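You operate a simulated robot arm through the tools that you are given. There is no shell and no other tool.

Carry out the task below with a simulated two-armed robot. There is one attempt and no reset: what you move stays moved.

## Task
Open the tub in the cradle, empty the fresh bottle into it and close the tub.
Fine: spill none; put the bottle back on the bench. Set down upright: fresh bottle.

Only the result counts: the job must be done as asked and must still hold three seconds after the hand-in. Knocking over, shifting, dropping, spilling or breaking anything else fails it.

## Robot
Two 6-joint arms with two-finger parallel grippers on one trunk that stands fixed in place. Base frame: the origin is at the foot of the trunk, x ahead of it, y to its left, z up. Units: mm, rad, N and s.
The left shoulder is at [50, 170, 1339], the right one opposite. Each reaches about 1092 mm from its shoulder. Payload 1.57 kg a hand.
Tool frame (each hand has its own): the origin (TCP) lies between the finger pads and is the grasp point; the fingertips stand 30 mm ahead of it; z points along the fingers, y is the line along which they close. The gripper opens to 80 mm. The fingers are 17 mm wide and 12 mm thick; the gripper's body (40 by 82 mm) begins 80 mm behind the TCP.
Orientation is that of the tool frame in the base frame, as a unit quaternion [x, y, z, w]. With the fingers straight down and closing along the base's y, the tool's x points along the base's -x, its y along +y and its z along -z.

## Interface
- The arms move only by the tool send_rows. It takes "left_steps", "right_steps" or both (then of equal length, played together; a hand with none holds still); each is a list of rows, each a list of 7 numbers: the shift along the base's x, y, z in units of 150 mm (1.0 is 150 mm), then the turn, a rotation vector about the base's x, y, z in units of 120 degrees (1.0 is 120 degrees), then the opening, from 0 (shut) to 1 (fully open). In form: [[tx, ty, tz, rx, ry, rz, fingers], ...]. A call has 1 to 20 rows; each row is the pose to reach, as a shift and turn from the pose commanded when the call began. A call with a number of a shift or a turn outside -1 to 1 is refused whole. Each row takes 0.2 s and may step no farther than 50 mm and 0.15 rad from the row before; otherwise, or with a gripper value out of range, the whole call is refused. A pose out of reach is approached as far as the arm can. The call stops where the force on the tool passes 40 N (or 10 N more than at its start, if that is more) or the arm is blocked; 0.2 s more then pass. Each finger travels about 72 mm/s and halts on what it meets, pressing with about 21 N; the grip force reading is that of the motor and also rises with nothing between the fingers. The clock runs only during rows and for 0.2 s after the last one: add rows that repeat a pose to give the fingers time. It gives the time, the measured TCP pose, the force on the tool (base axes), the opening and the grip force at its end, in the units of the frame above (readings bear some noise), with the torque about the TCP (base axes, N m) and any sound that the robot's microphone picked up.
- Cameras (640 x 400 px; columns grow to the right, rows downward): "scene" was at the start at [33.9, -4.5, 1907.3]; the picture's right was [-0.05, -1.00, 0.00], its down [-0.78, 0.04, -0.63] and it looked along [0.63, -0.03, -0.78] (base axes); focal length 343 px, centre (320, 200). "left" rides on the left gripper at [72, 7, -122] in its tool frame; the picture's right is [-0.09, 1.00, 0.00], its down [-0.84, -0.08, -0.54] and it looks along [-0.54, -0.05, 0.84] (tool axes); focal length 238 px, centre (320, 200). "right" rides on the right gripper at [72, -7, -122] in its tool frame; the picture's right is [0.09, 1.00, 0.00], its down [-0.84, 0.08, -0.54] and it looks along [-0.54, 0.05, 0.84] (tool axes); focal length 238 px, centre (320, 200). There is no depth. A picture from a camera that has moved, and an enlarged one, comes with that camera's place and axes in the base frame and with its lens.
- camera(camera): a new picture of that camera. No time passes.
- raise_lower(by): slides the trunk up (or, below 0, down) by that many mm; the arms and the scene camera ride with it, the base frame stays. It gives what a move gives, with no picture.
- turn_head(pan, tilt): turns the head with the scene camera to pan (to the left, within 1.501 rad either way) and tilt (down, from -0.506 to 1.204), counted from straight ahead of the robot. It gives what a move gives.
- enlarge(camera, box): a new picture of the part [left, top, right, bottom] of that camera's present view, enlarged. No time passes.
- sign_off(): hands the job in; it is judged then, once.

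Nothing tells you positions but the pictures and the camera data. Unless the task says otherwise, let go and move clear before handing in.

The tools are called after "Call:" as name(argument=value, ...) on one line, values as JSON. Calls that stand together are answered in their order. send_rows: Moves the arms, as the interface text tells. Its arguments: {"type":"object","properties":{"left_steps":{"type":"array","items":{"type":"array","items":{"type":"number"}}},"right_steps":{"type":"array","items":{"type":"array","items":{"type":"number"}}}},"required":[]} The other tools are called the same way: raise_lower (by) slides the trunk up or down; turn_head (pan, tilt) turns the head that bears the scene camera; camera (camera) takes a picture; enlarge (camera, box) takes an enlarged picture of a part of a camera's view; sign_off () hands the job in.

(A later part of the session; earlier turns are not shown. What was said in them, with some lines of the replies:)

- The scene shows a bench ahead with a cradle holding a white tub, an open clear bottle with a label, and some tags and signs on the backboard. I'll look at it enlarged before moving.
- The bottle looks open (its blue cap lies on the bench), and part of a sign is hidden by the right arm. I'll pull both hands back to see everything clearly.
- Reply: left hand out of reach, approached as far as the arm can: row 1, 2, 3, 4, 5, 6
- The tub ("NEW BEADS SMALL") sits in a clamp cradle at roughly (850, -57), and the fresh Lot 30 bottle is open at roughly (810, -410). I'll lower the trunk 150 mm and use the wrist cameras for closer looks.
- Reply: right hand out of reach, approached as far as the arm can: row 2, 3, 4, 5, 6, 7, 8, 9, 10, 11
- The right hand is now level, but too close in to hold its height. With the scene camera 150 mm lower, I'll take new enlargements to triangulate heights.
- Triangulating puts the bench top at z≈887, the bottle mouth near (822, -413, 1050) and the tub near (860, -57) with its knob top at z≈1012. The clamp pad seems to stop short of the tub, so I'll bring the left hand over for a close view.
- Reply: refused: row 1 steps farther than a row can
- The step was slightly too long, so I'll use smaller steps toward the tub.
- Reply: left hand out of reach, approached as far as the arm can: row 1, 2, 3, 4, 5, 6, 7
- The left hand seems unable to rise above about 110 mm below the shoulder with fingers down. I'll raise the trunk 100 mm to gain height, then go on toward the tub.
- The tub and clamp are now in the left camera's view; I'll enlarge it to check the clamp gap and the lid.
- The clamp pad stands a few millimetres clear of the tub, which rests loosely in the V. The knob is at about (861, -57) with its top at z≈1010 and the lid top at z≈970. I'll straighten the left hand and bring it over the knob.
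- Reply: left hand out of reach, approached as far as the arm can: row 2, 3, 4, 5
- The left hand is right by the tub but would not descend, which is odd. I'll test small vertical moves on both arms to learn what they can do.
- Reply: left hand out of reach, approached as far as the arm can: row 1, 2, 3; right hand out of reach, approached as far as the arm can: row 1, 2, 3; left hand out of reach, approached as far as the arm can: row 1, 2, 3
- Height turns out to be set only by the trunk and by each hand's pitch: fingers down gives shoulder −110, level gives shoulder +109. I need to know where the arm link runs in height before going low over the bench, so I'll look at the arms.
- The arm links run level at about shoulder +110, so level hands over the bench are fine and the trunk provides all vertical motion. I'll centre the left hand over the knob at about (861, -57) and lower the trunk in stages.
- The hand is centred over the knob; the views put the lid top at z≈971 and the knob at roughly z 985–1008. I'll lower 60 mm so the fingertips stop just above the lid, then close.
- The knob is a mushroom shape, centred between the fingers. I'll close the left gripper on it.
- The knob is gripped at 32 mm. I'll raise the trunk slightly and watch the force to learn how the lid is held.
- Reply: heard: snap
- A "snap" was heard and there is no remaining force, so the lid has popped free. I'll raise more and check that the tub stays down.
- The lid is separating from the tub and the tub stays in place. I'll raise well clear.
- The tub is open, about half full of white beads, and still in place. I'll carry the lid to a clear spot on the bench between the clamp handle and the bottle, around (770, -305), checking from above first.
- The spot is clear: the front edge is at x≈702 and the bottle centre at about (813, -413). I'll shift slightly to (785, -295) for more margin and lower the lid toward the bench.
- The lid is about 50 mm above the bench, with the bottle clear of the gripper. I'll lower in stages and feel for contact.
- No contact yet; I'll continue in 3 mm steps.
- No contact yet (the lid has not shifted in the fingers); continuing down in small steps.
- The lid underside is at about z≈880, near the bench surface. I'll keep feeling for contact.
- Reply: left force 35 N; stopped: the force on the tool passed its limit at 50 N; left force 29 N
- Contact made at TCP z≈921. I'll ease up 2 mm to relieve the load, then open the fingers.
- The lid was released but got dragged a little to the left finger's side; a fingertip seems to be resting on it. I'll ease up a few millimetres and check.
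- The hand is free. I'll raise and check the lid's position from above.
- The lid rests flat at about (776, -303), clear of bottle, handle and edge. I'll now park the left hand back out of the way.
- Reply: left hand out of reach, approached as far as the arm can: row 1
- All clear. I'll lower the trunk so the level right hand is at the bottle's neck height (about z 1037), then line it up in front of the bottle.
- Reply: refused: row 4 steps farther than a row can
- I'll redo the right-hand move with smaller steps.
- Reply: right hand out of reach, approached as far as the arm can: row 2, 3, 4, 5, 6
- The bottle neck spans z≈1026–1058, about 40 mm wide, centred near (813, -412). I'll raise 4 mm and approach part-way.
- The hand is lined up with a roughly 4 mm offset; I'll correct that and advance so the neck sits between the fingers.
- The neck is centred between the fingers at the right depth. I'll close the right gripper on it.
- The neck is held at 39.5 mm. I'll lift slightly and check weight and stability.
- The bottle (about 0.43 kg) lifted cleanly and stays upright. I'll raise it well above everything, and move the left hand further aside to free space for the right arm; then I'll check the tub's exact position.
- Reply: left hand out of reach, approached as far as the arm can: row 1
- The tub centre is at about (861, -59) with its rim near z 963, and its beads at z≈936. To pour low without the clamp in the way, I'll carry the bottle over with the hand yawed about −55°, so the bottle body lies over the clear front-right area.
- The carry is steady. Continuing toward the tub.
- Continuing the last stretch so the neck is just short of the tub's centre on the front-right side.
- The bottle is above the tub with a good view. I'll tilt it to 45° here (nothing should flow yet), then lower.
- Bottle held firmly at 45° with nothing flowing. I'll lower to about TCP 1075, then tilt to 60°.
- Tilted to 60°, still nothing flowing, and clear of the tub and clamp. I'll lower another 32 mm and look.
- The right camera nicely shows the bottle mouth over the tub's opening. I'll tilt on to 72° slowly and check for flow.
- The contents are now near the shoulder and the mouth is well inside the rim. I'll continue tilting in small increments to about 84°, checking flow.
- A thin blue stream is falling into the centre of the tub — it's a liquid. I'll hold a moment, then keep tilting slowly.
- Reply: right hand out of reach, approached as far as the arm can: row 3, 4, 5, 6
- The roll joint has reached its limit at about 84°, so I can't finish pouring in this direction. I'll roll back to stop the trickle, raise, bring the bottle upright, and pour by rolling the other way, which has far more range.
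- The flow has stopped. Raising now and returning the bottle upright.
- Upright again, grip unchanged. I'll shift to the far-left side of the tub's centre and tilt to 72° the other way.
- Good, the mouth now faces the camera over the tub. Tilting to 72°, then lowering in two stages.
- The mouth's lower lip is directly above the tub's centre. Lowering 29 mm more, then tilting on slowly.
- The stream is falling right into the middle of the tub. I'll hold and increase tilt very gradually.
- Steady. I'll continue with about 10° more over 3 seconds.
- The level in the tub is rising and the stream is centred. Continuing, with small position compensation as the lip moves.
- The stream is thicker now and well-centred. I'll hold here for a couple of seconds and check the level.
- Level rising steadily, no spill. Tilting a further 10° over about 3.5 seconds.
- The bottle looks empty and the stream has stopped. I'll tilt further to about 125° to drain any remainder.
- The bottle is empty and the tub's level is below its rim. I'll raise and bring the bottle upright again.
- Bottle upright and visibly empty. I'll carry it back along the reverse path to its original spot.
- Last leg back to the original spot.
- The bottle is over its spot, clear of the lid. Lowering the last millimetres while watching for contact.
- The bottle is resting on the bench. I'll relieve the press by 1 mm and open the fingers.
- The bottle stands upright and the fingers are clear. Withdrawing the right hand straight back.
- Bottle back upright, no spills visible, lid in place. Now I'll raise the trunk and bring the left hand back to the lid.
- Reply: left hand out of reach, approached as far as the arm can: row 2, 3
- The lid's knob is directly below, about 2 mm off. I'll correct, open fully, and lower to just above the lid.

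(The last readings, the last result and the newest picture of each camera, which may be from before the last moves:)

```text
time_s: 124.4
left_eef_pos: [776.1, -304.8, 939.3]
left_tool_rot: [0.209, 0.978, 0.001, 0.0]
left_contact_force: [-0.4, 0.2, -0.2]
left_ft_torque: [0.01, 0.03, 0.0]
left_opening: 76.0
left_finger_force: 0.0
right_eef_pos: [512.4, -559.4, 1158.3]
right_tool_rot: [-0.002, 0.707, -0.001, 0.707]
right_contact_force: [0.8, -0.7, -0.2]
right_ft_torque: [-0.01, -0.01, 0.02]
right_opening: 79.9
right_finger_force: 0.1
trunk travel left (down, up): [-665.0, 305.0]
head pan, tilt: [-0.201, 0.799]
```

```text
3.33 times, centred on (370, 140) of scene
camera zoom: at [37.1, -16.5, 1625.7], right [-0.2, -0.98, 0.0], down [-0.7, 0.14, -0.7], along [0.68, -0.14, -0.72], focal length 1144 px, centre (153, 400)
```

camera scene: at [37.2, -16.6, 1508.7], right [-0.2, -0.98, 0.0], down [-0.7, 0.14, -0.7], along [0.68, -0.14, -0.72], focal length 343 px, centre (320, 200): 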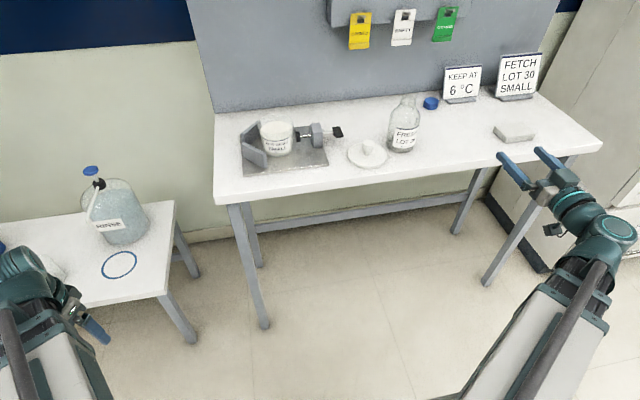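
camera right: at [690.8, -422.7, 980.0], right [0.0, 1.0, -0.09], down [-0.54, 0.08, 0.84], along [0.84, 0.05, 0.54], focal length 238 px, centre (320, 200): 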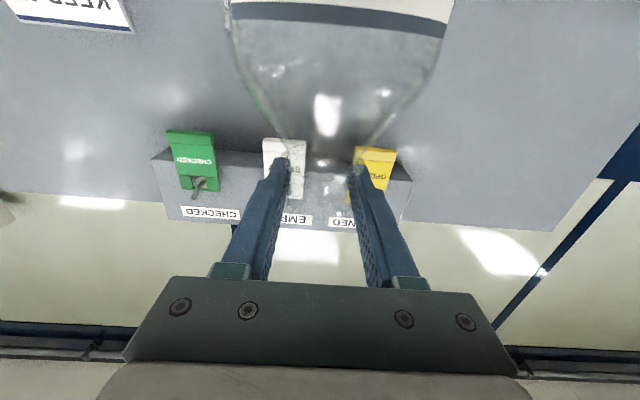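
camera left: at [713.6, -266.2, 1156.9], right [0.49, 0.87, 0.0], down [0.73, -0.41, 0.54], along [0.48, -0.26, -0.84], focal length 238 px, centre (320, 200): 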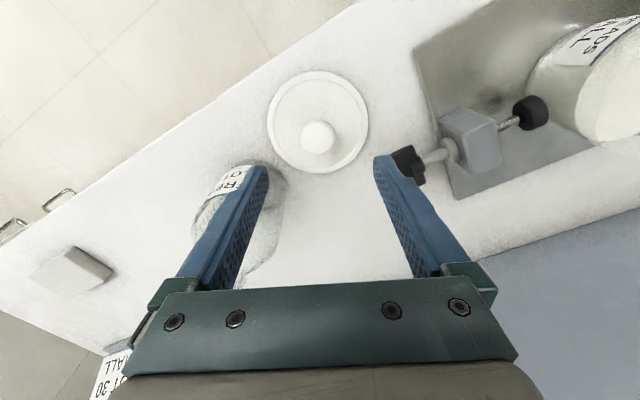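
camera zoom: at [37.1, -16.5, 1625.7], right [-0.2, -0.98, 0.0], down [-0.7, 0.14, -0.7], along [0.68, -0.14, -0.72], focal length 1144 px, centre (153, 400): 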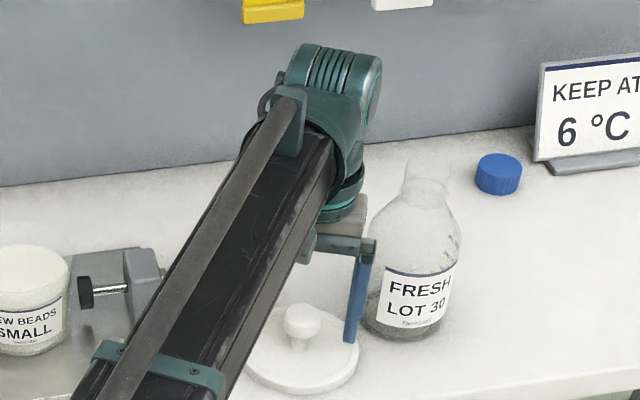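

Centred and clear of the bottle. Lowering 13 mm and closing on the knob.

Call:
raise_lower(by=-13)

Call:
send_rows(left_steps=[[0, 0, 0, 0, 0, 0, 0.7], [0, 0, 0, 0, 0, 0, 0.5], [0, 0, 0, 0, 0, 0, 0.3], [0, 0, 0, 0, 0, 0, 0], [0, 0, 0, 0, 0, 0, 0]])

Call:
enlarge(camera="left", box=[220, 50, 420, 240])

```text
time_s: 125.0
left_eef_pos: [776.0, -304.6, 927.2]
left_tool_rot: [0.208, 0.978, 0.001, 0.001]
left_contact_force: [0.0, 0.3, -0.7]
left_ft_torque: [0.01, 0.01, 0.01]
left_opening: 76.0
left_finger_force: 0.1
right_eef_pos: [512.7, -558.5, 1147.2]
right_tool_rot: [-0.002, 0.707, 0.0, 0.707]
right_contact_force: [0.2, 0.4, -0.1]
right_ft_torque: [-0.04, 0.05, 0.02]
right_opening: 79.9
right_finger_force: 0.0
trunk travel left (down, up): [-652.0, 318.0]
head pan, tilt: [-0.201, 0.799]
```

```text
time_s: 126.2
left_eef_pos: [775.3, -306.0, 927.1]
left_tool_rot: [0.208, 0.978, 0.001, 0.001]
left_contact_force: [-0.5, -0.1, 0.1]
left_ft_torque: [0.0, -0.01, 0.07]
left_opening: 32.3
left_finger_force: 21.6
right_eef_pos: [512.4, -559.0, 1146.7]
right_tool_rot: [-0.002, 0.707, 0.0, 0.707]
right_contact_force: [-0.3, 0.7, 0.2]
right_ft_torque: [0.01, 0.01, 0.03]
right_opening: 80.2
right_finger_force: 0.0
trunk travel left (down, up): [-652.0, 318.0]
head pan, tilt: [-0.201, 0.799]
```

```text
2.11 times, centred on (320, 145) of left
camera zoom: at [712.5, -269.5, 1048.7], right [0.49, 0.87, 0.0], down [0.73, -0.41, 0.54], along [0.48, -0.26, -0.84], focal length 502 px, centre (320, 316)
```

zoom: 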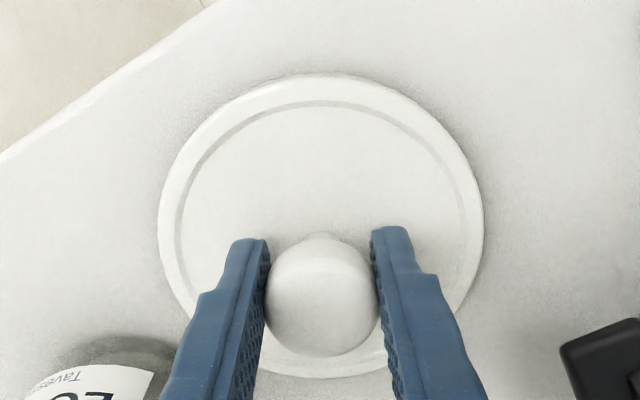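

The knob is off-centre along the finger width by about 7 mm, near the pads' edge. I'll reopen, shift the hand, and re-grip properly.

Call:
send_rows(left_steps=[[0, 0, 0, 0, 0, 0, 0.5], [0, 0, 0, 0, 0, 0, 0.6], [0, 0, 0, 0, 0, 0, 0.65], [0.021, -0.01, 0, 0, 0, 0, 0.65], [0.043, -0.019, 0, 0, 0, 0, 0.65], [0.043, -0.019, 0, 0, 0, 0, 0.65]])

Call:
enlarge(camera="left", box=[220, 50, 420, 240])

```text
time_s: 127.6
left_eef_pos: [782.4, -306.1, 927.7]
left_tool_rot: [0.208, 0.978, 0.0, 0.003]
left_contact_force: [0.4, 0.1, -0.7]
left_ft_torque: [0.0, 0.0, 0.01]
left_opening: 52.0
left_finger_force: 0.0
right_eef_pos: [513.2, -558.9, 1145.6]
right_tool_rot: [-0.002, 0.707, 0.0, 0.707]
right_contact_force: [0.1, 0.2, -0.6]
right_ft_torque: [0.02, 0.02, 0.03]
right_opening: 79.9
right_finger_force: 0.0
trunk travel left (down, up): [-652.0, 318.0]
head pan, tilt: [-0.201, 0.799]
```

```text
2.11 times, centred on (320, 145) of left
camera zoom: at [718.0, -271.4, 1048.6], right [0.49, 0.87, 0.0], down [0.73, -0.41, 0.55], along [0.48, -0.27, -0.84], focal length 502 px, centre (320, 316)
```

zoom: 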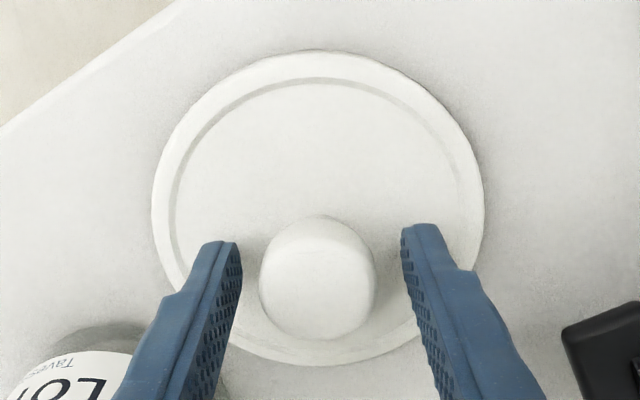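

Now centred. Closing again.

Call:
send_rows(left_steps=[[0, 0, 0, 0, 0, 0, 0.5], [0, 0, 0, 0, 0, 0, 0.4], [0, 0, 0, 0, 0, 0, 0.2], [0, 0, 0, 0, 0, 0, 0], [0, 0, 0, 0, 0, 0, 0]])

Call:
raise_lower(by=10)

Call:
enlarge(camera="left", box=[220, 50, 420, 240])

Call:
enlarge(camera="scene", box=[300, 80, 440, 200])

```text
time_s: 128.8
left_eef_pos: [781.7, -307.4, 926.3]
left_tool_rot: [0.208, 0.978, 0.0, 0.003]
left_contact_force: [0.5, -0.1, 0.1]
left_ft_torque: [-0.02, -0.02, -0.01]
left_opening: 32.4
left_finger_force: 21.1
right_eef_pos: [512.5, -558.5, 1146.0]
right_tool_rot: [-0.002, 0.707, -0.001, 0.707]
right_contact_force: [-0.4, 0.2, -0.2]
right_ft_torque: [0.01, 0.01, 0.02]
right_opening: 80.2
right_finger_force: 0.1
trunk travel left (down, up): [-652.0, 318.0]
head pan, tilt: [-0.201, 0.799]
```

```text
time_s: 129.4
left_eef_pos: [783.0, -306.8, 935.7]
left_tool_rot: [0.208, 0.978, 0.001, 0.003]
left_contact_force: [0.2, -0.4, -0.6]
left_ft_torque: [-0.01, 0.0, -0.03]
left_opening: 32.5
left_finger_force: 21.1
right_eef_pos: [512.8, -559.5, 1156.3]
right_tool_rot: [-0.002, 0.707, -0.001, 0.707]
right_contact_force: [-0.2, 0.2, -1.5]
right_ft_torque: [-0.01, 0.02, 0.02]
right_opening: 79.9
right_finger_force: 0.1
trunk travel left (down, up): [-662.0, 308.0]
head pan, tilt: [-0.201, 0.799]
```

```text
2.11 times, centred on (320, 145) of left
camera zoom: at [718.1, -271.5, 1058.4], right [0.49, 0.87, 0.0], down [0.73, -0.41, 0.55], along [0.48, -0.27, -0.84], focal length 502 px, centre (320, 316)
```

zoom: 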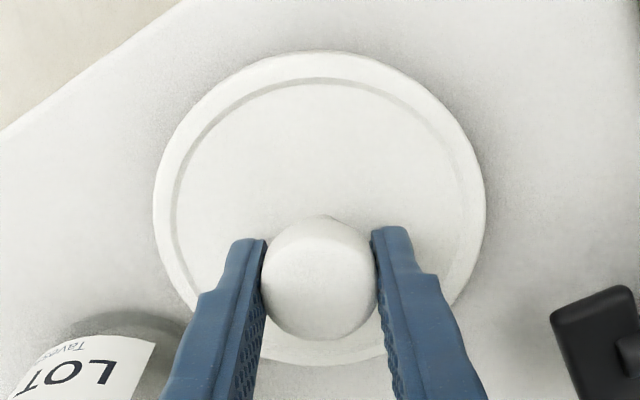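

```text
3.33 times, centred on (370, 140) of scene
camera zoom: at [37.5, -16.8, 1622.7], right [-0.2, -0.98, 0.0], down [-0.7, 0.14, -0.7], along [0.68, -0.14, -0.72], focal length 1144 px, centre (153, 400)
```

zoom: 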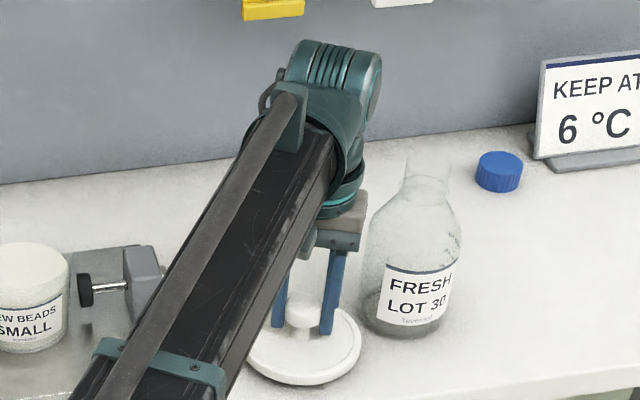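

Lid is firmly held and centred in the hand. Raising to clear everything, then heading back toward the tub with a stop to verify its position.

Call:
raise_lower(by=177)

Call:
send_rows(left_steps=[[0.02, 0.2, 0, 0, 0, 0, 0], [0.04, 0.4, 0, 0, 0, 0, 0], [0.06, 0.6, 0, 0, 0, 0, 0], [0.06, 0.6, 0, 0, 0, 0, 0]])

Call:
camera(camera="left")

Call:
enlarge(camera="left", box=[400, 0, 640, 150])

Call:
enlarge(camera="scene", box=[240, 110, 420, 245])

```text
time_s: 131.4
left_eef_pos: [781.8, -307.2, 1112.9]
left_tool_rot: [0.208, 0.978, 0.0, 0.003]
left_contact_force: [0.0, 0.6, -0.4]
left_ft_torque: [0.0, 0.04, -0.01]
left_opening: 32.6
left_finger_force: 21.1
right_eef_pos: [512.0, -558.7, 1333.5]
right_tool_rot: [-0.002, 0.707, -0.001, 0.707]
right_contact_force: [1.3, 0.3, 0.3]
right_ft_torque: [-0.02, 0.05, 0.03]
right_opening: 80.2
right_finger_force: 0.0
trunk travel left (down, up): [-839.0, 131.0]
head pan, tilt: [-0.201, 0.799]
```

```text
time_s: 132.4
left_eef_pos: [789.5, -218.2, 1113.6]
left_tool_rot: [0.208, 0.978, 0.001, 0.003]
left_contact_force: [-0.7, 0.0, -0.2]
left_ft_torque: [0.01, 0.02, -0.02]
left_opening: 32.5
left_finger_force: 21.1
right_eef_pos: [512.6, -559.1, 1333.4]
right_tool_rot: [-0.001, 0.707, 0.0, 0.707]
right_contact_force: [0.4, -0.2, -0.3]
right_ft_torque: [0.02, 0.01, 0.01]
right_opening: 79.9
right_finger_force: 0.0
trunk travel left (down, up): [-839.0, 131.0]
head pan, tilt: [-0.201, 0.799]
```

```text
taken
camera left: at [727.1, -183.0, 1235.5], right [0.49, 0.87, 0.0], down [0.73, -0.41, 0.55], along [0.48, -0.27, -0.84], focal length 238 px, centre (320, 200)
```

left: 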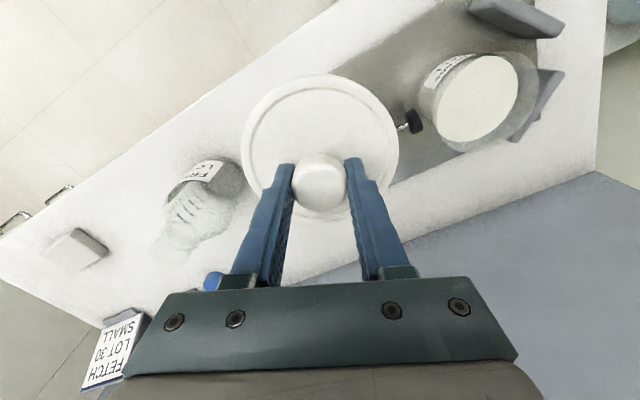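

```text
2.67 times, centred on (520, 75) of left
camera zoom: at [727.1, -183.0, 1235.5], right [0.49, 0.87, 0.0], down [0.73, -0.41, 0.55], along [0.48, -0.27, -0.84], focal length 636 px, centre (-213, 533)
```

zoom: 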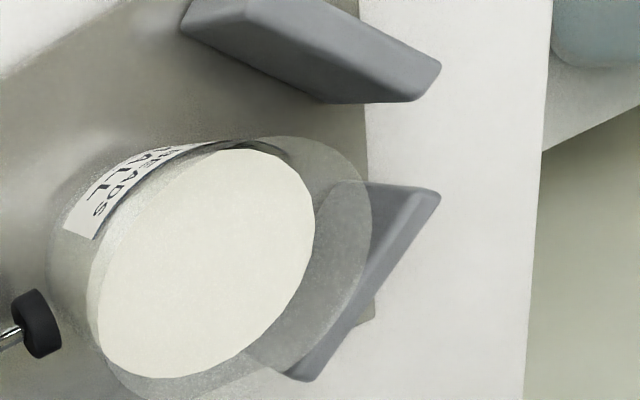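

```text
2.96 times, centred on (330, 178) of scene
camera zoom: at [37.3, -17.1, 1799.6], right [-0.2, -0.98, 0.0], down [-0.7, 0.14, -0.7], along [0.68, -0.14, -0.72], focal length 1017 px, centre (290, 267)
```

zoom: 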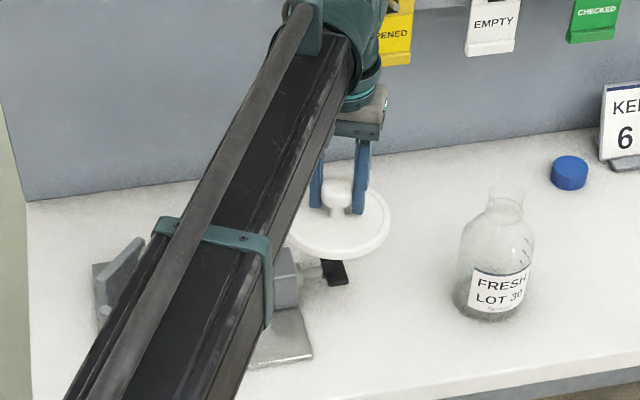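

The tub's rim fits a circle centred at about (860.5, -58), matching the original spot. I'll bring the lid over it and lower to about 15 mm above seating.

Call:
send_rows(left_steps=[[0.08, 0.18, 0, 0, 0, 0, 0], [0.16, 0.36, 0, 0, 0, 0, 0], [0.24, 0.54, 0, 0, 0, 0, 0], [0.32, 0.72, 0, 0, 0, 0, 0], [0.4, 0.88, 0, 0, 0, 0, 0], [0.4, 0.88, 0, 0, 0, 0, 0]])

Call:
send_rows(left_steps=[[0.04, 0.1, 0, 0, 0, 0, 0], [0.077, 0.185, 0, 0, 0, 0, 0], [0.077, 0.185, 0, 0, 0, 0, 0], [0.077, 0.185, 0, 0, 0, 0, 0]])

Call:
raise_lower(by=-80)

Call:
enlarge(camera="scene", box=[240, 110, 360, 200])

Call:
camera(camera="left")

```text
time_s: 133.8
left_eef_pos: [852.2, -84.8, 1113.8]
left_tool_rot: [0.208, 0.978, 0.001, 0.003]
left_contact_force: [-1.0, 0.2, 0.3]
left_ft_torque: [0.01, 0.02, -0.01]
left_opening: 32.7
left_finger_force: 21.1
right_eef_pos: [514.0, -559.6, 1333.9]
right_tool_rot: [-0.001, 0.707, -0.001, 0.707]
right_contact_force: [0.5, -1.5, -0.6]
right_ft_torque: [0.04, -0.03, 0.0]
right_opening: 79.7
right_finger_force: 0.2
trunk travel left (down, up): [-839.0, 131.0]
head pan, tilt: [-0.201, 0.799]
```

```text
time_s: 134.8
left_eef_pos: [862.7, -56.5, 1113.4]
left_tool_rot: [0.208, 0.978, 0.001, 0.003]
left_contact_force: [0.6, -0.4, -1.2]
left_ft_torque: [-0.01, -0.02, -0.02]
left_opening: 32.3
left_finger_force: 20.9
right_eef_pos: [513.0, -558.4, 1333.4]
right_tool_rot: [-0.002, 0.707, -0.001, 0.707]
right_contact_force: [-0.4, -0.6, 0.4]
right_ft_torque: [0.02, 0.0, 0.01]
right_opening: 80.1
right_finger_force: 0.0
trunk travel left (down, up): [-839.0, 131.0]
head pan, tilt: [-0.201, 0.799]
```

```text
time_s: 135.9
left_eef_pos: [863.4, -57.0, 1034.3]
left_tool_rot: [0.207, 0.978, 0.0, 0.003]
left_contact_force: [-0.1, -1.2, -0.2]
left_ft_torque: [-0.02, 0.02, -0.01]
left_opening: 32.3
left_finger_force: 20.9
right_eef_pos: [512.4, -558.3, 1253.0]
right_tool_rot: [-0.002, 0.707, 0.0, 0.707]
right_contact_force: [-0.3, -0.2, -0.4]
right_ft_torque: [0.03, 0.0, 0.04]
right_opening: 80.2
right_finger_force: 0.0
trunk travel left (down, up): [-759.0, 211.0]
head pan, tilt: [-0.201, 0.799]
```

```text
4.44 times, centred on (300, 155) of scene
camera zoom: at [37.2, -16.5, 1719.7], right [-0.2, -0.98, 0.0], down [-0.7, 0.14, -0.7], along [0.68, -0.14, -0.72], focal length 1526 px, centre (409, 400)
```

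zoom: 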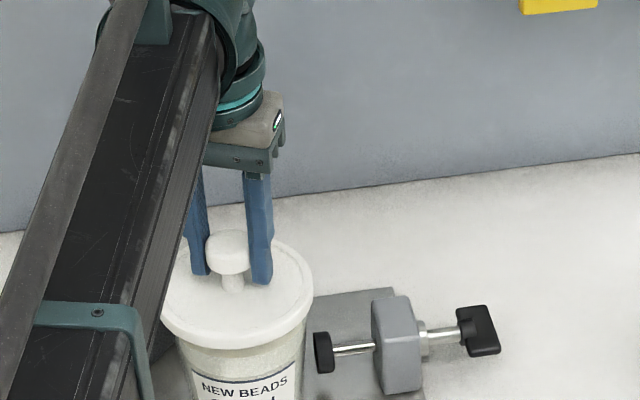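

```text
taken
camera left: at [799.4, -21.4, 1155.7], right [0.49, 0.87, 0.0], down [0.73, -0.41, 0.55], along [0.48, -0.27, -0.84], focal length 238 px, centre (320, 200)
```

left: 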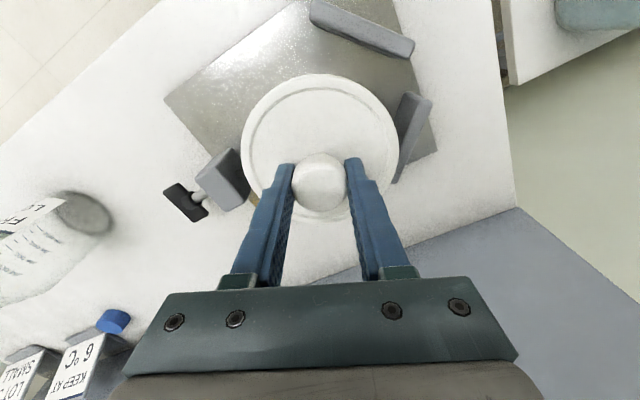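

The lid is a couple of millimetres off from where it was originally gripped; correcting, then lowering gently.

Call:
send_rows(left_steps=[[-0.006, -0.016, 0, 0, 0, 0, 0], [-0.006, -0.016, 0, 0, 0, 0, 0], [-0.006, -0.016, 0, 0, 0, 0, 0]])

Call:
raise_lower(by=-10)

Call:
camera(camera="left")

Call:
enlarge(camera="scene", box=[240, 110, 360, 200])

```text
time_s: 136.7
left_eef_pos: [861.4, -58.6, 1033.0]
left_tool_rot: [0.208, 0.978, 0.0, 0.003]
left_contact_force: [0.3, 0.6, -0.7]
left_ft_torque: [0.0, -0.01, -0.03]
left_opening: 32.4
left_finger_force: 21.2
right_eef_pos: [511.7, -558.3, 1252.6]
right_tool_rot: [-0.001, 0.707, -0.001, 0.707]
right_contact_force: [-0.3, -0.4, 0.6]
right_ft_torque: [0.0, 0.03, -0.01]
right_opening: 80.1
right_finger_force: 0.0
trunk travel left (down, up): [-759.0, 211.0]
head pan, tilt: [-0.201, 0.799]
```

```text
time_s: 137.3
left_eef_pos: [861.9, -59.1, 1024.1]
left_tool_rot: [0.208, 0.978, 0.0, 0.003]
left_contact_force: [-0.5, -0.4, -1.7]
left_ft_torque: [0.04, 0.01, -0.02]
left_opening: 32.3
left_finger_force: 20.3
right_eef_pos: [512.6, -559.3, 1244.0]
right_tool_rot: [-0.002, 0.707, -0.001, 0.707]
right_contact_force: [-0.5, 0.4, -0.3]
right_ft_torque: [-0.01, 0.01, 0.01]
right_opening: 80.0
right_finger_force: 0.0
trunk travel left (down, up): [-749.0, 221.0]
head pan, tilt: [-0.201, 0.799]
```

```text
taken
camera left: at [797.9, -24.1, 1145.7], right [0.49, 0.87, 0.0], down [0.73, -0.41, 0.55], along [0.48, -0.27, -0.84], focal length 238 px, centre (320, 200)
```

left: 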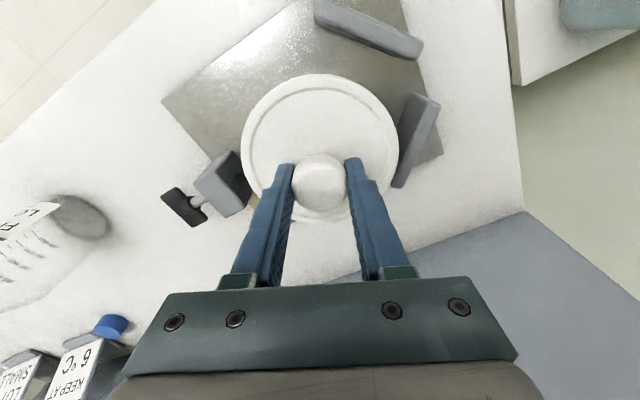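

```text
4.44 times, centred on (300, 155) of scene
camera zoom: at [37.1, -16.5, 1709.6], right [-0.2, -0.98, 0.0], down [-0.7, 0.14, -0.7], along [0.68, -0.14, -0.72], focal length 1526 px, centre (409, 400)
```

zoom: 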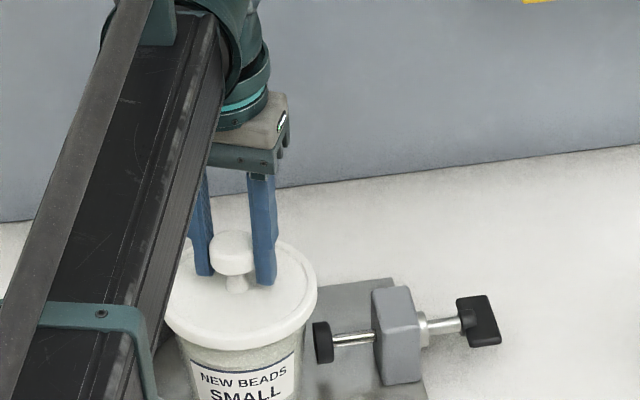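

Well aligned. Lowering in small steps and watching the force.

Call:
raise_lower(by=-5)

Call:
raise_lower(by=-3)

Call:
raise_lower(by=-2)

```text
time_s: 137.8
left_eef_pos: [861.7, -58.7, 1018.1]
left_tool_rot: [0.207, 0.978, 0.0, 0.003]
left_contact_force: [-0.1, 0.4, -0.5]
left_ft_torque: [0.01, -0.01, -0.01]
left_opening: 32.2
left_finger_force: 21.2
right_eef_pos: [513.8, -559.1, 1238.0]
right_tool_rot: [-0.002, 0.707, -0.001, 0.707]
right_contact_force: [0.9, 0.1, 0.3]
right_ft_torque: [0.02, 0.02, -0.01]
right_opening: 80.3
right_finger_force: 0.0
trunk travel left (down, up): [-744.0, 226.0]
head pan, tilt: [-0.201, 0.799]
```

```text
time_s: 138.4
left_eef_pos: [860.5, -60.5, 1015.1]
left_tool_rot: [0.208, 0.978, 0.001, 0.003]
left_contact_force: [-0.2, 0.4, -0.1]
left_ft_torque: [0.0, 0.01, 0.01]
left_opening: 32.4
left_finger_force: 20.7
right_eef_pos: [512.1, -558.6, 1234.5]
right_tool_rot: [-0.002, 0.707, 0.0, 0.707]
right_contact_force: [0.0, -0.2, 0.7]
right_ft_torque: [0.02, 0.0, -0.01]
right_opening: 79.9
right_finger_force: 0.1
trunk travel left (down, up): [-741.0, 229.0]
head pan, tilt: [-0.201, 0.799]
```

```text
time_s: 138.9
left_eef_pos: [860.9, -59.1, 1014.8]
left_tool_rot: [0.207, 0.978, 0.001, 0.003]
left_contact_force: [-1.9, 3.2, 2.3]
left_ft_torque: [0.09, 0.1, -0.02]
left_opening: 32.4
left_finger_force: 20.3
right_eef_pos: [512.1, -558.7, 1235.2]
right_tool_rot: [-0.001, 0.707, -0.001, 0.707]
right_contact_force: [0.8, 0.9, 0.4]
right_ft_torque: [0.03, -0.01, -0.01]
right_opening: 80.1
right_finger_force: 0.1
trunk travel left (down, up): [-739.0, 231.0]
head pan, tilt: [-0.201, 0.799]
heard: snap
```

A "snap" at exactly the expected seating height. I'll press 1 mm more to confirm it's seated and inspect.

Call:
raise_lower(by=-1)

Call:
camera(camera="left")

Call:
enlarge(camera="scene", box=[240, 110, 360, 200])

```text
time_s: 139.4
left_eef_pos: [861.8, -59.2, 1014.2]
left_tool_rot: [0.207, 0.978, 0.0, 0.004]
left_contact_force: [3.0, 3.8, 18.2]
left_ft_torque: [0.12, 0.04, -0.01]
left_opening: 32.5
left_finger_force: 21.2
right_eef_pos: [510.6, -558.7, 1234.9]
right_tool_rot: [-0.002, 0.707, 0.0, 0.707]
right_contact_force: [0.3, 0.0, -0.4]
right_ft_torque: [-0.05, -0.03, -0.01]
right_opening: 80.1
right_finger_force: 0.1
trunk travel left (down, up): [-738.0, 232.0]
head pan, tilt: [-0.201, 0.799]
```

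```text
taken
camera left: at [797.3, -23.3, 1135.7], right [0.49, 0.87, 0.0], down [0.73, -0.41, 0.55], along [0.48, -0.27, -0.84], focal length 238 px, centre (320, 200)
```

left: 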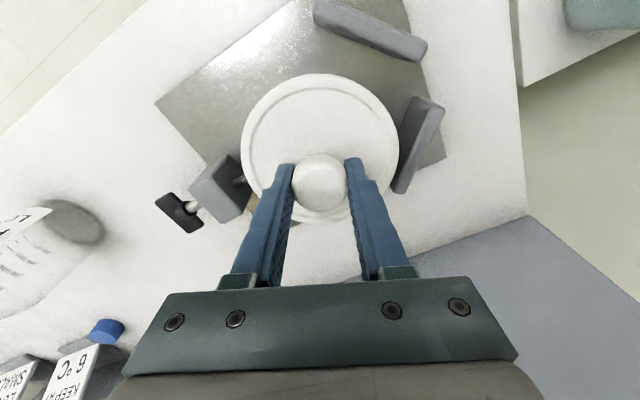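

```text
4.44 times, centred on (300, 155) of scene
camera zoom: at [35.5, -15.9, 1698.9], right [-0.2, -0.98, 0.0], down [-0.7, 0.14, -0.7], along [0.68, -0.14, -0.72], focal length 1526 px, centre (409, 400)
```

zoom: 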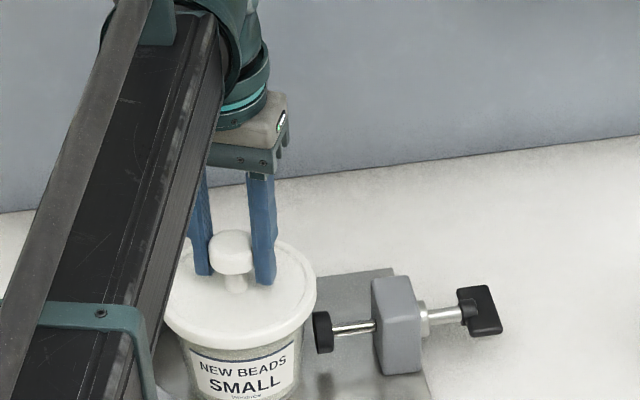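

The lid is firmly seated (18 N reaction). I'll relieve the press, open the fingers, and lift away.

Call:
raise_lower(by=1)

Call:
send_rows(left_steps=[[0, 0, 0, 0, 0, 0, 0.42], [0, 0, 0, 0, 0, 0, 0.5], [0, 0, 0, 0, 0, 0, 0.65], [0, 0, 0, 0, 0, 0, 0.8], [0, 0, 0, 0, 0, 0, 0.9], [0, 0, 0, 0, 0, 0, 0.9]])

Call:
raise_lower(by=20)

Call:
camera(camera="left")

Call:
enlarge(camera="scene", box=[240, 110, 360, 200])

```text
time_s: 139.9
left_eef_pos: [861.6, -59.2, 1014.2]
left_tool_rot: [0.207, 0.978, 0.001, 0.003]
left_contact_force: [0.8, 4.8, 5.4]
left_ft_torque: [0.1, -0.01, 0.0]
left_opening: 32.3
left_finger_force: 21.0
right_eef_pos: [512.4, -558.8, 1235.1]
right_tool_rot: [-0.003, 0.707, 0.0, 0.707]
right_contact_force: [-0.2, 0.7, -0.6]
right_ft_torque: [-0.01, 0.01, 0.0]
right_opening: 80.2
right_finger_force: 0.1
trunk travel left (down, up): [-739.0, 231.0]
head pan, tilt: [-0.201, 0.799]
```

```text
time_s: 141.3
left_eef_pos: [860.3, -59.7, 1014.1]
left_tool_rot: [0.208, 0.978, 0.001, 0.003]
left_contact_force: [-0.1, -0.7, 0.1]
left_ft_torque: [0.02, 0.0, 0.0]
left_opening: 72.3
left_finger_force: 0.0
right_eef_pos: [512.8, -559.1, 1233.3]
right_tool_rot: [-0.002, 0.707, -0.001, 0.707]
right_contact_force: [0.2, -0.1, -0.8]
right_ft_torque: [0.01, 0.03, 0.01]
right_opening: 80.2
right_finger_force: 0.1
trunk travel left (down, up): [-739.0, 231.0]
head pan, tilt: [-0.201, 0.799]
```

```text
time_s: 142.0
left_eef_pos: [861.5, -59.0, 1034.5]
left_tool_rot: [0.207, 0.978, 0.0, 0.002]
left_contact_force: [-0.2, 0.3, 0.6]
left_ft_torque: [-0.03, 0.0, 0.0]
left_opening: 72.1
left_finger_force: 0.1
right_eef_pos: [513.3, -559.3, 1253.6]
right_tool_rot: [-0.002, 0.707, 0.0, 0.707]
right_contact_force: [0.3, 0.6, -0.1]
right_ft_torque: [0.0, 0.02, 0.0]
right_opening: 80.1
right_finger_force: 0.1
trunk travel left (down, up): [-759.0, 211.0]
head pan, tilt: [-0.201, 0.799]
```

```text
taken
camera left: at [798.2, -24.2, 1155.5], right [0.49, 0.87, 0.0], down [0.73, -0.41, 0.55], along [0.48, -0.27, -0.84], focal length 238 px, centre (320, 200)
```

left: 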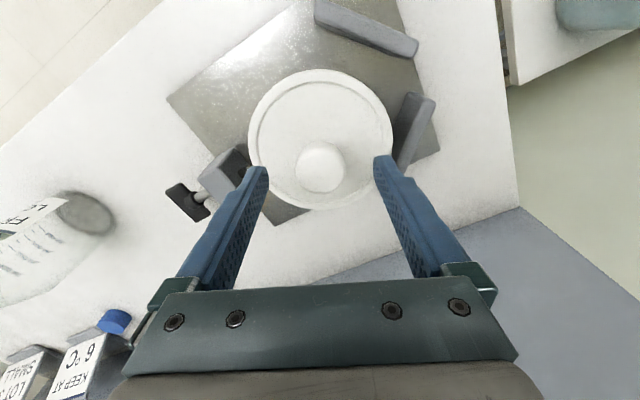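

```text
4.44 times, centred on (300, 155) of scene
camera zoom: at [37.5, -16.7, 1719.7], right [-0.2, -0.98, 0.0], down [-0.7, 0.14, -0.7], along [0.68, -0.14, -0.72], focal length 1526 px, centre (409, 400)
```

zoom: 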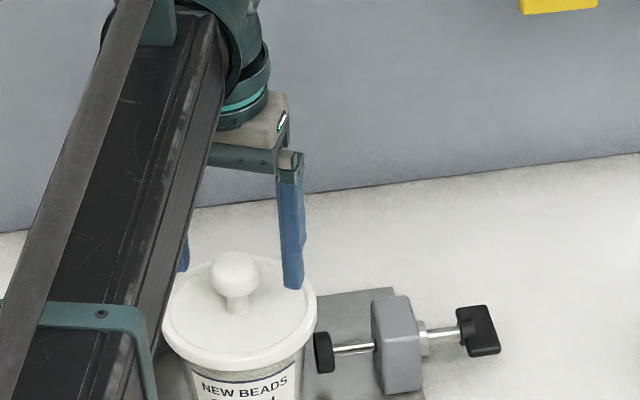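

Released cleanly; the lid stays on. Raising and retracting the left hand for a final inspection.

Call:
raise_lower(by=80)

Call:
send_rows(left_steps=[[-0.2, 0.05, 0, 0, 0, 0, 0.9], [-0.45, 0.12, 0, 0, 0, 0, 0.9], [-0.7, 0.2, 0, 0, 0, 0, 0.9], [-1, 0.3, 0, 0, 0, 0, 0.9]])

Call:
send_rows(left_steps=[[-0.25, 0.2, 0, 0, 0, 0, 0.9], [-0.5, 0.4, 0, 0, 0, 0, 0.9], [-0.75, 0.6, 0, 0, 0, 0, 0.9], [-1, 0.8, 0, 0, 0, 0, 0.9]])

Call:
camera(camera="scene")

Call:
enlarge(camera="scene", box=[220, 130, 440, 260])

```text
time_s: 143.2
left_eef_pos: [861.6, -59.4, 1113.5]
left_tool_rot: [0.209, 0.978, 0.0, 0.002]
left_contact_force: [0.5, 0.3, -0.1]
left_ft_torque: [0.03, 0.01, 0.0]
left_opening: 72.3
left_finger_force: 0.1
right_eef_pos: [513.8, -559.0, 1334.2]
right_tool_rot: [-0.002, 0.707, 0.0, 0.707]
right_contact_force: [-0.6, 0.0, -0.5]
right_ft_torque: [0.03, -0.02, -0.01]
right_opening: 80.1
right_finger_force: 0.1
trunk travel left (down, up): [-839.0, 131.0]
head pan, tilt: [-0.201, 0.799]
```

```text
time_s: 144.2
left_eef_pos: [709.3, -16.3, 1114.6]
left_tool_rot: [0.208, 0.978, 0.001, 0.003]
left_contact_force: [0.2, -0.2, -0.2]
left_ft_torque: [-0.01, -0.01, 0.0]
left_opening: 71.9
left_finger_force: 0.1
right_eef_pos: [512.6, -558.3, 1335.1]
right_tool_rot: [-0.001, 0.707, -0.001, 0.707]
right_contact_force: [-0.3, 0.0, 0.2]
right_ft_torque: [-0.02, 0.04, 0.0]
right_opening: 79.9
right_finger_force: 0.0
trunk travel left (down, up): [-839.0, 131.0]
head pan, tilt: [-0.201, 0.799]
```

```text
time_s: 145.2
left_eef_pos: [559.9, 105.8, 1114.2]
left_tool_rot: [0.208, 0.978, 0.0, 0.003]
left_contact_force: [0.2, 0.4, 0.5]
left_ft_torque: [0.02, -0.03, -0.02]
left_opening: 71.8
left_finger_force: 0.0
right_eef_pos: [512.8, -558.0, 1334.1]
right_tool_rot: [-0.002, 0.707, -0.001, 0.707]
right_contact_force: [-0.4, 0.3, -0.3]
right_ft_torque: [-0.03, 0.02, -0.02]
right_opening: 79.9
right_finger_force: 0.0
trunk travel left (down, up): [-839.0, 131.0]
head pan, tilt: [-0.201, 0.799]
```

```text
taken
camera scene: at [36.6, -16.2, 1799.7], right [-0.2, -0.98, 0.0], down [-0.7, 0.14, -0.7], along [0.68, -0.14, -0.72], focal length 343 px, centre (320, 200)
```

scene: 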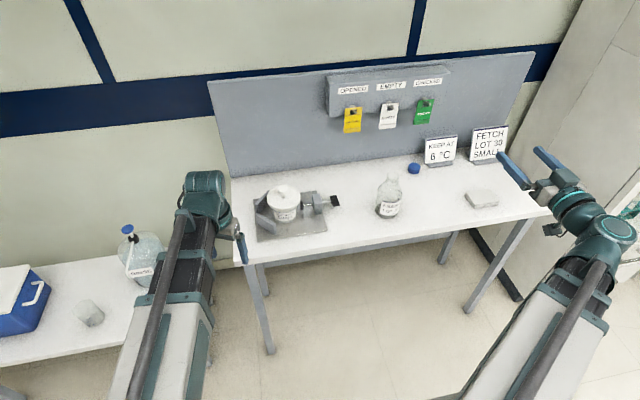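

```text
2.91 times, centred on (330, 195) of scene
camera zoom: at [36.6, -16.2, 1799.7], right [-0.2, -0.98, 0.0], down [-0.7, 0.14, -0.7], along [0.68, -0.14, -0.72], focal length 998 px, centre (291, 214)
```

zoom: 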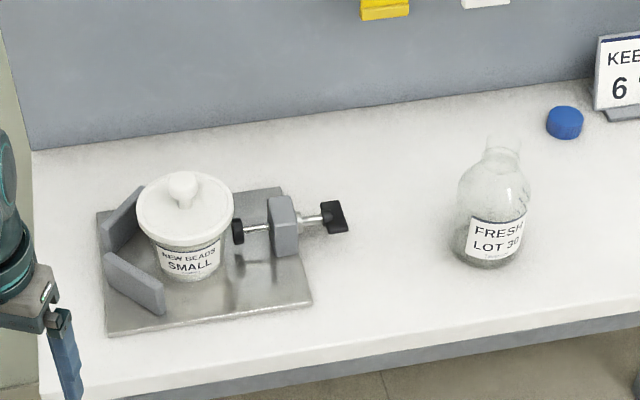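

The tub is closed in the cradle and the bottle stands upright. One last close look at the bottle for any remainder before handing in.

Call:
enlarge(camera="scene", box=[360, 165, 420, 225])

Call:
enlarge(camera="scene", box=[250, 170, 340, 240])

```text
6.67 times, centred on (390, 195) of scene
camera zoom: at [36.6, -16.2, 1799.7], right [-0.2, -0.98, 0.0], down [-0.7, 0.14, -0.7], along [0.68, -0.14, -0.72], focal length 2288 px, centre (-147, 233)
```

zoom: 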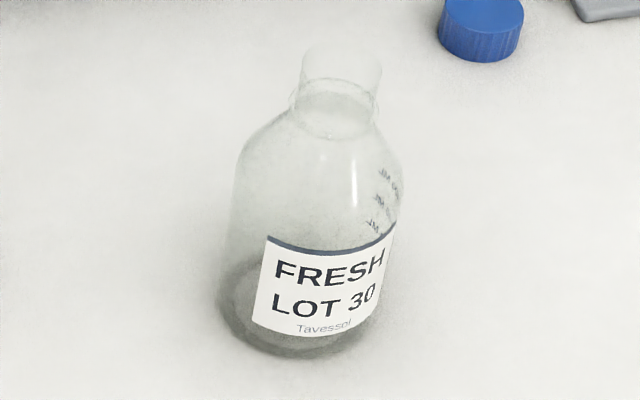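

```text
5.71 times, centred on (295, 205) of scene
camera zoom: at [36.6, -16.2, 1799.7], right [-0.2, -0.98, 0.0], down [-0.7, 0.14, -0.7], along [0.68, -0.14, -0.72], focal length 1961 px, centre (463, 171)
```

zoom: 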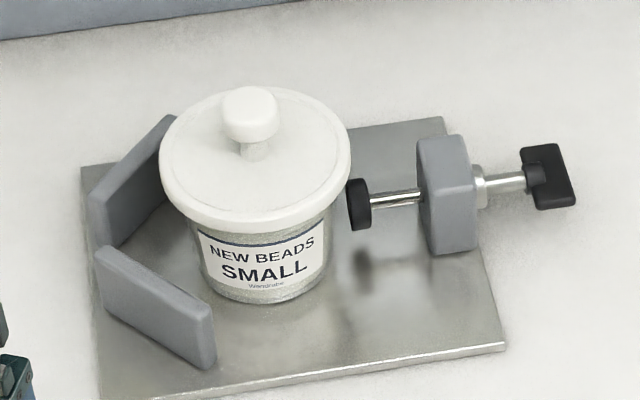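

The bottle is empty and upright on the bench. The tub is closed in the cradle, nothing is spilled, and both hands are clear, so I'm handing in.

Call:
sign_off()

```text
The job is handed in.
```

I opened the tub in the cradle, emptied the fresh Lot 30 bottle into it and snapped the lid back on. I've handed the job in, but no result has come back yet.

- **Pour:** The first attempt trickled a little in, then the right wrist reached its roll limit at about 84°. I brought the bottle upright and finished the pour by rolling the other way. The stream fell near the middle of the tub, and I saw no spill in the pictures.
- **Tub:** A snap was heard as the lid seated, at the height I expected, and it held when I pressed down on it.
- **Bottle:** It looks empty and stands upright within about 1 cm of its original spot on the bench.
- **Lid:** While the tub was open, the lid sat on the bench. It slid about 1 cm when I first let go of it, but touched nothing.

Both hands were clear of the bench when I signed off.
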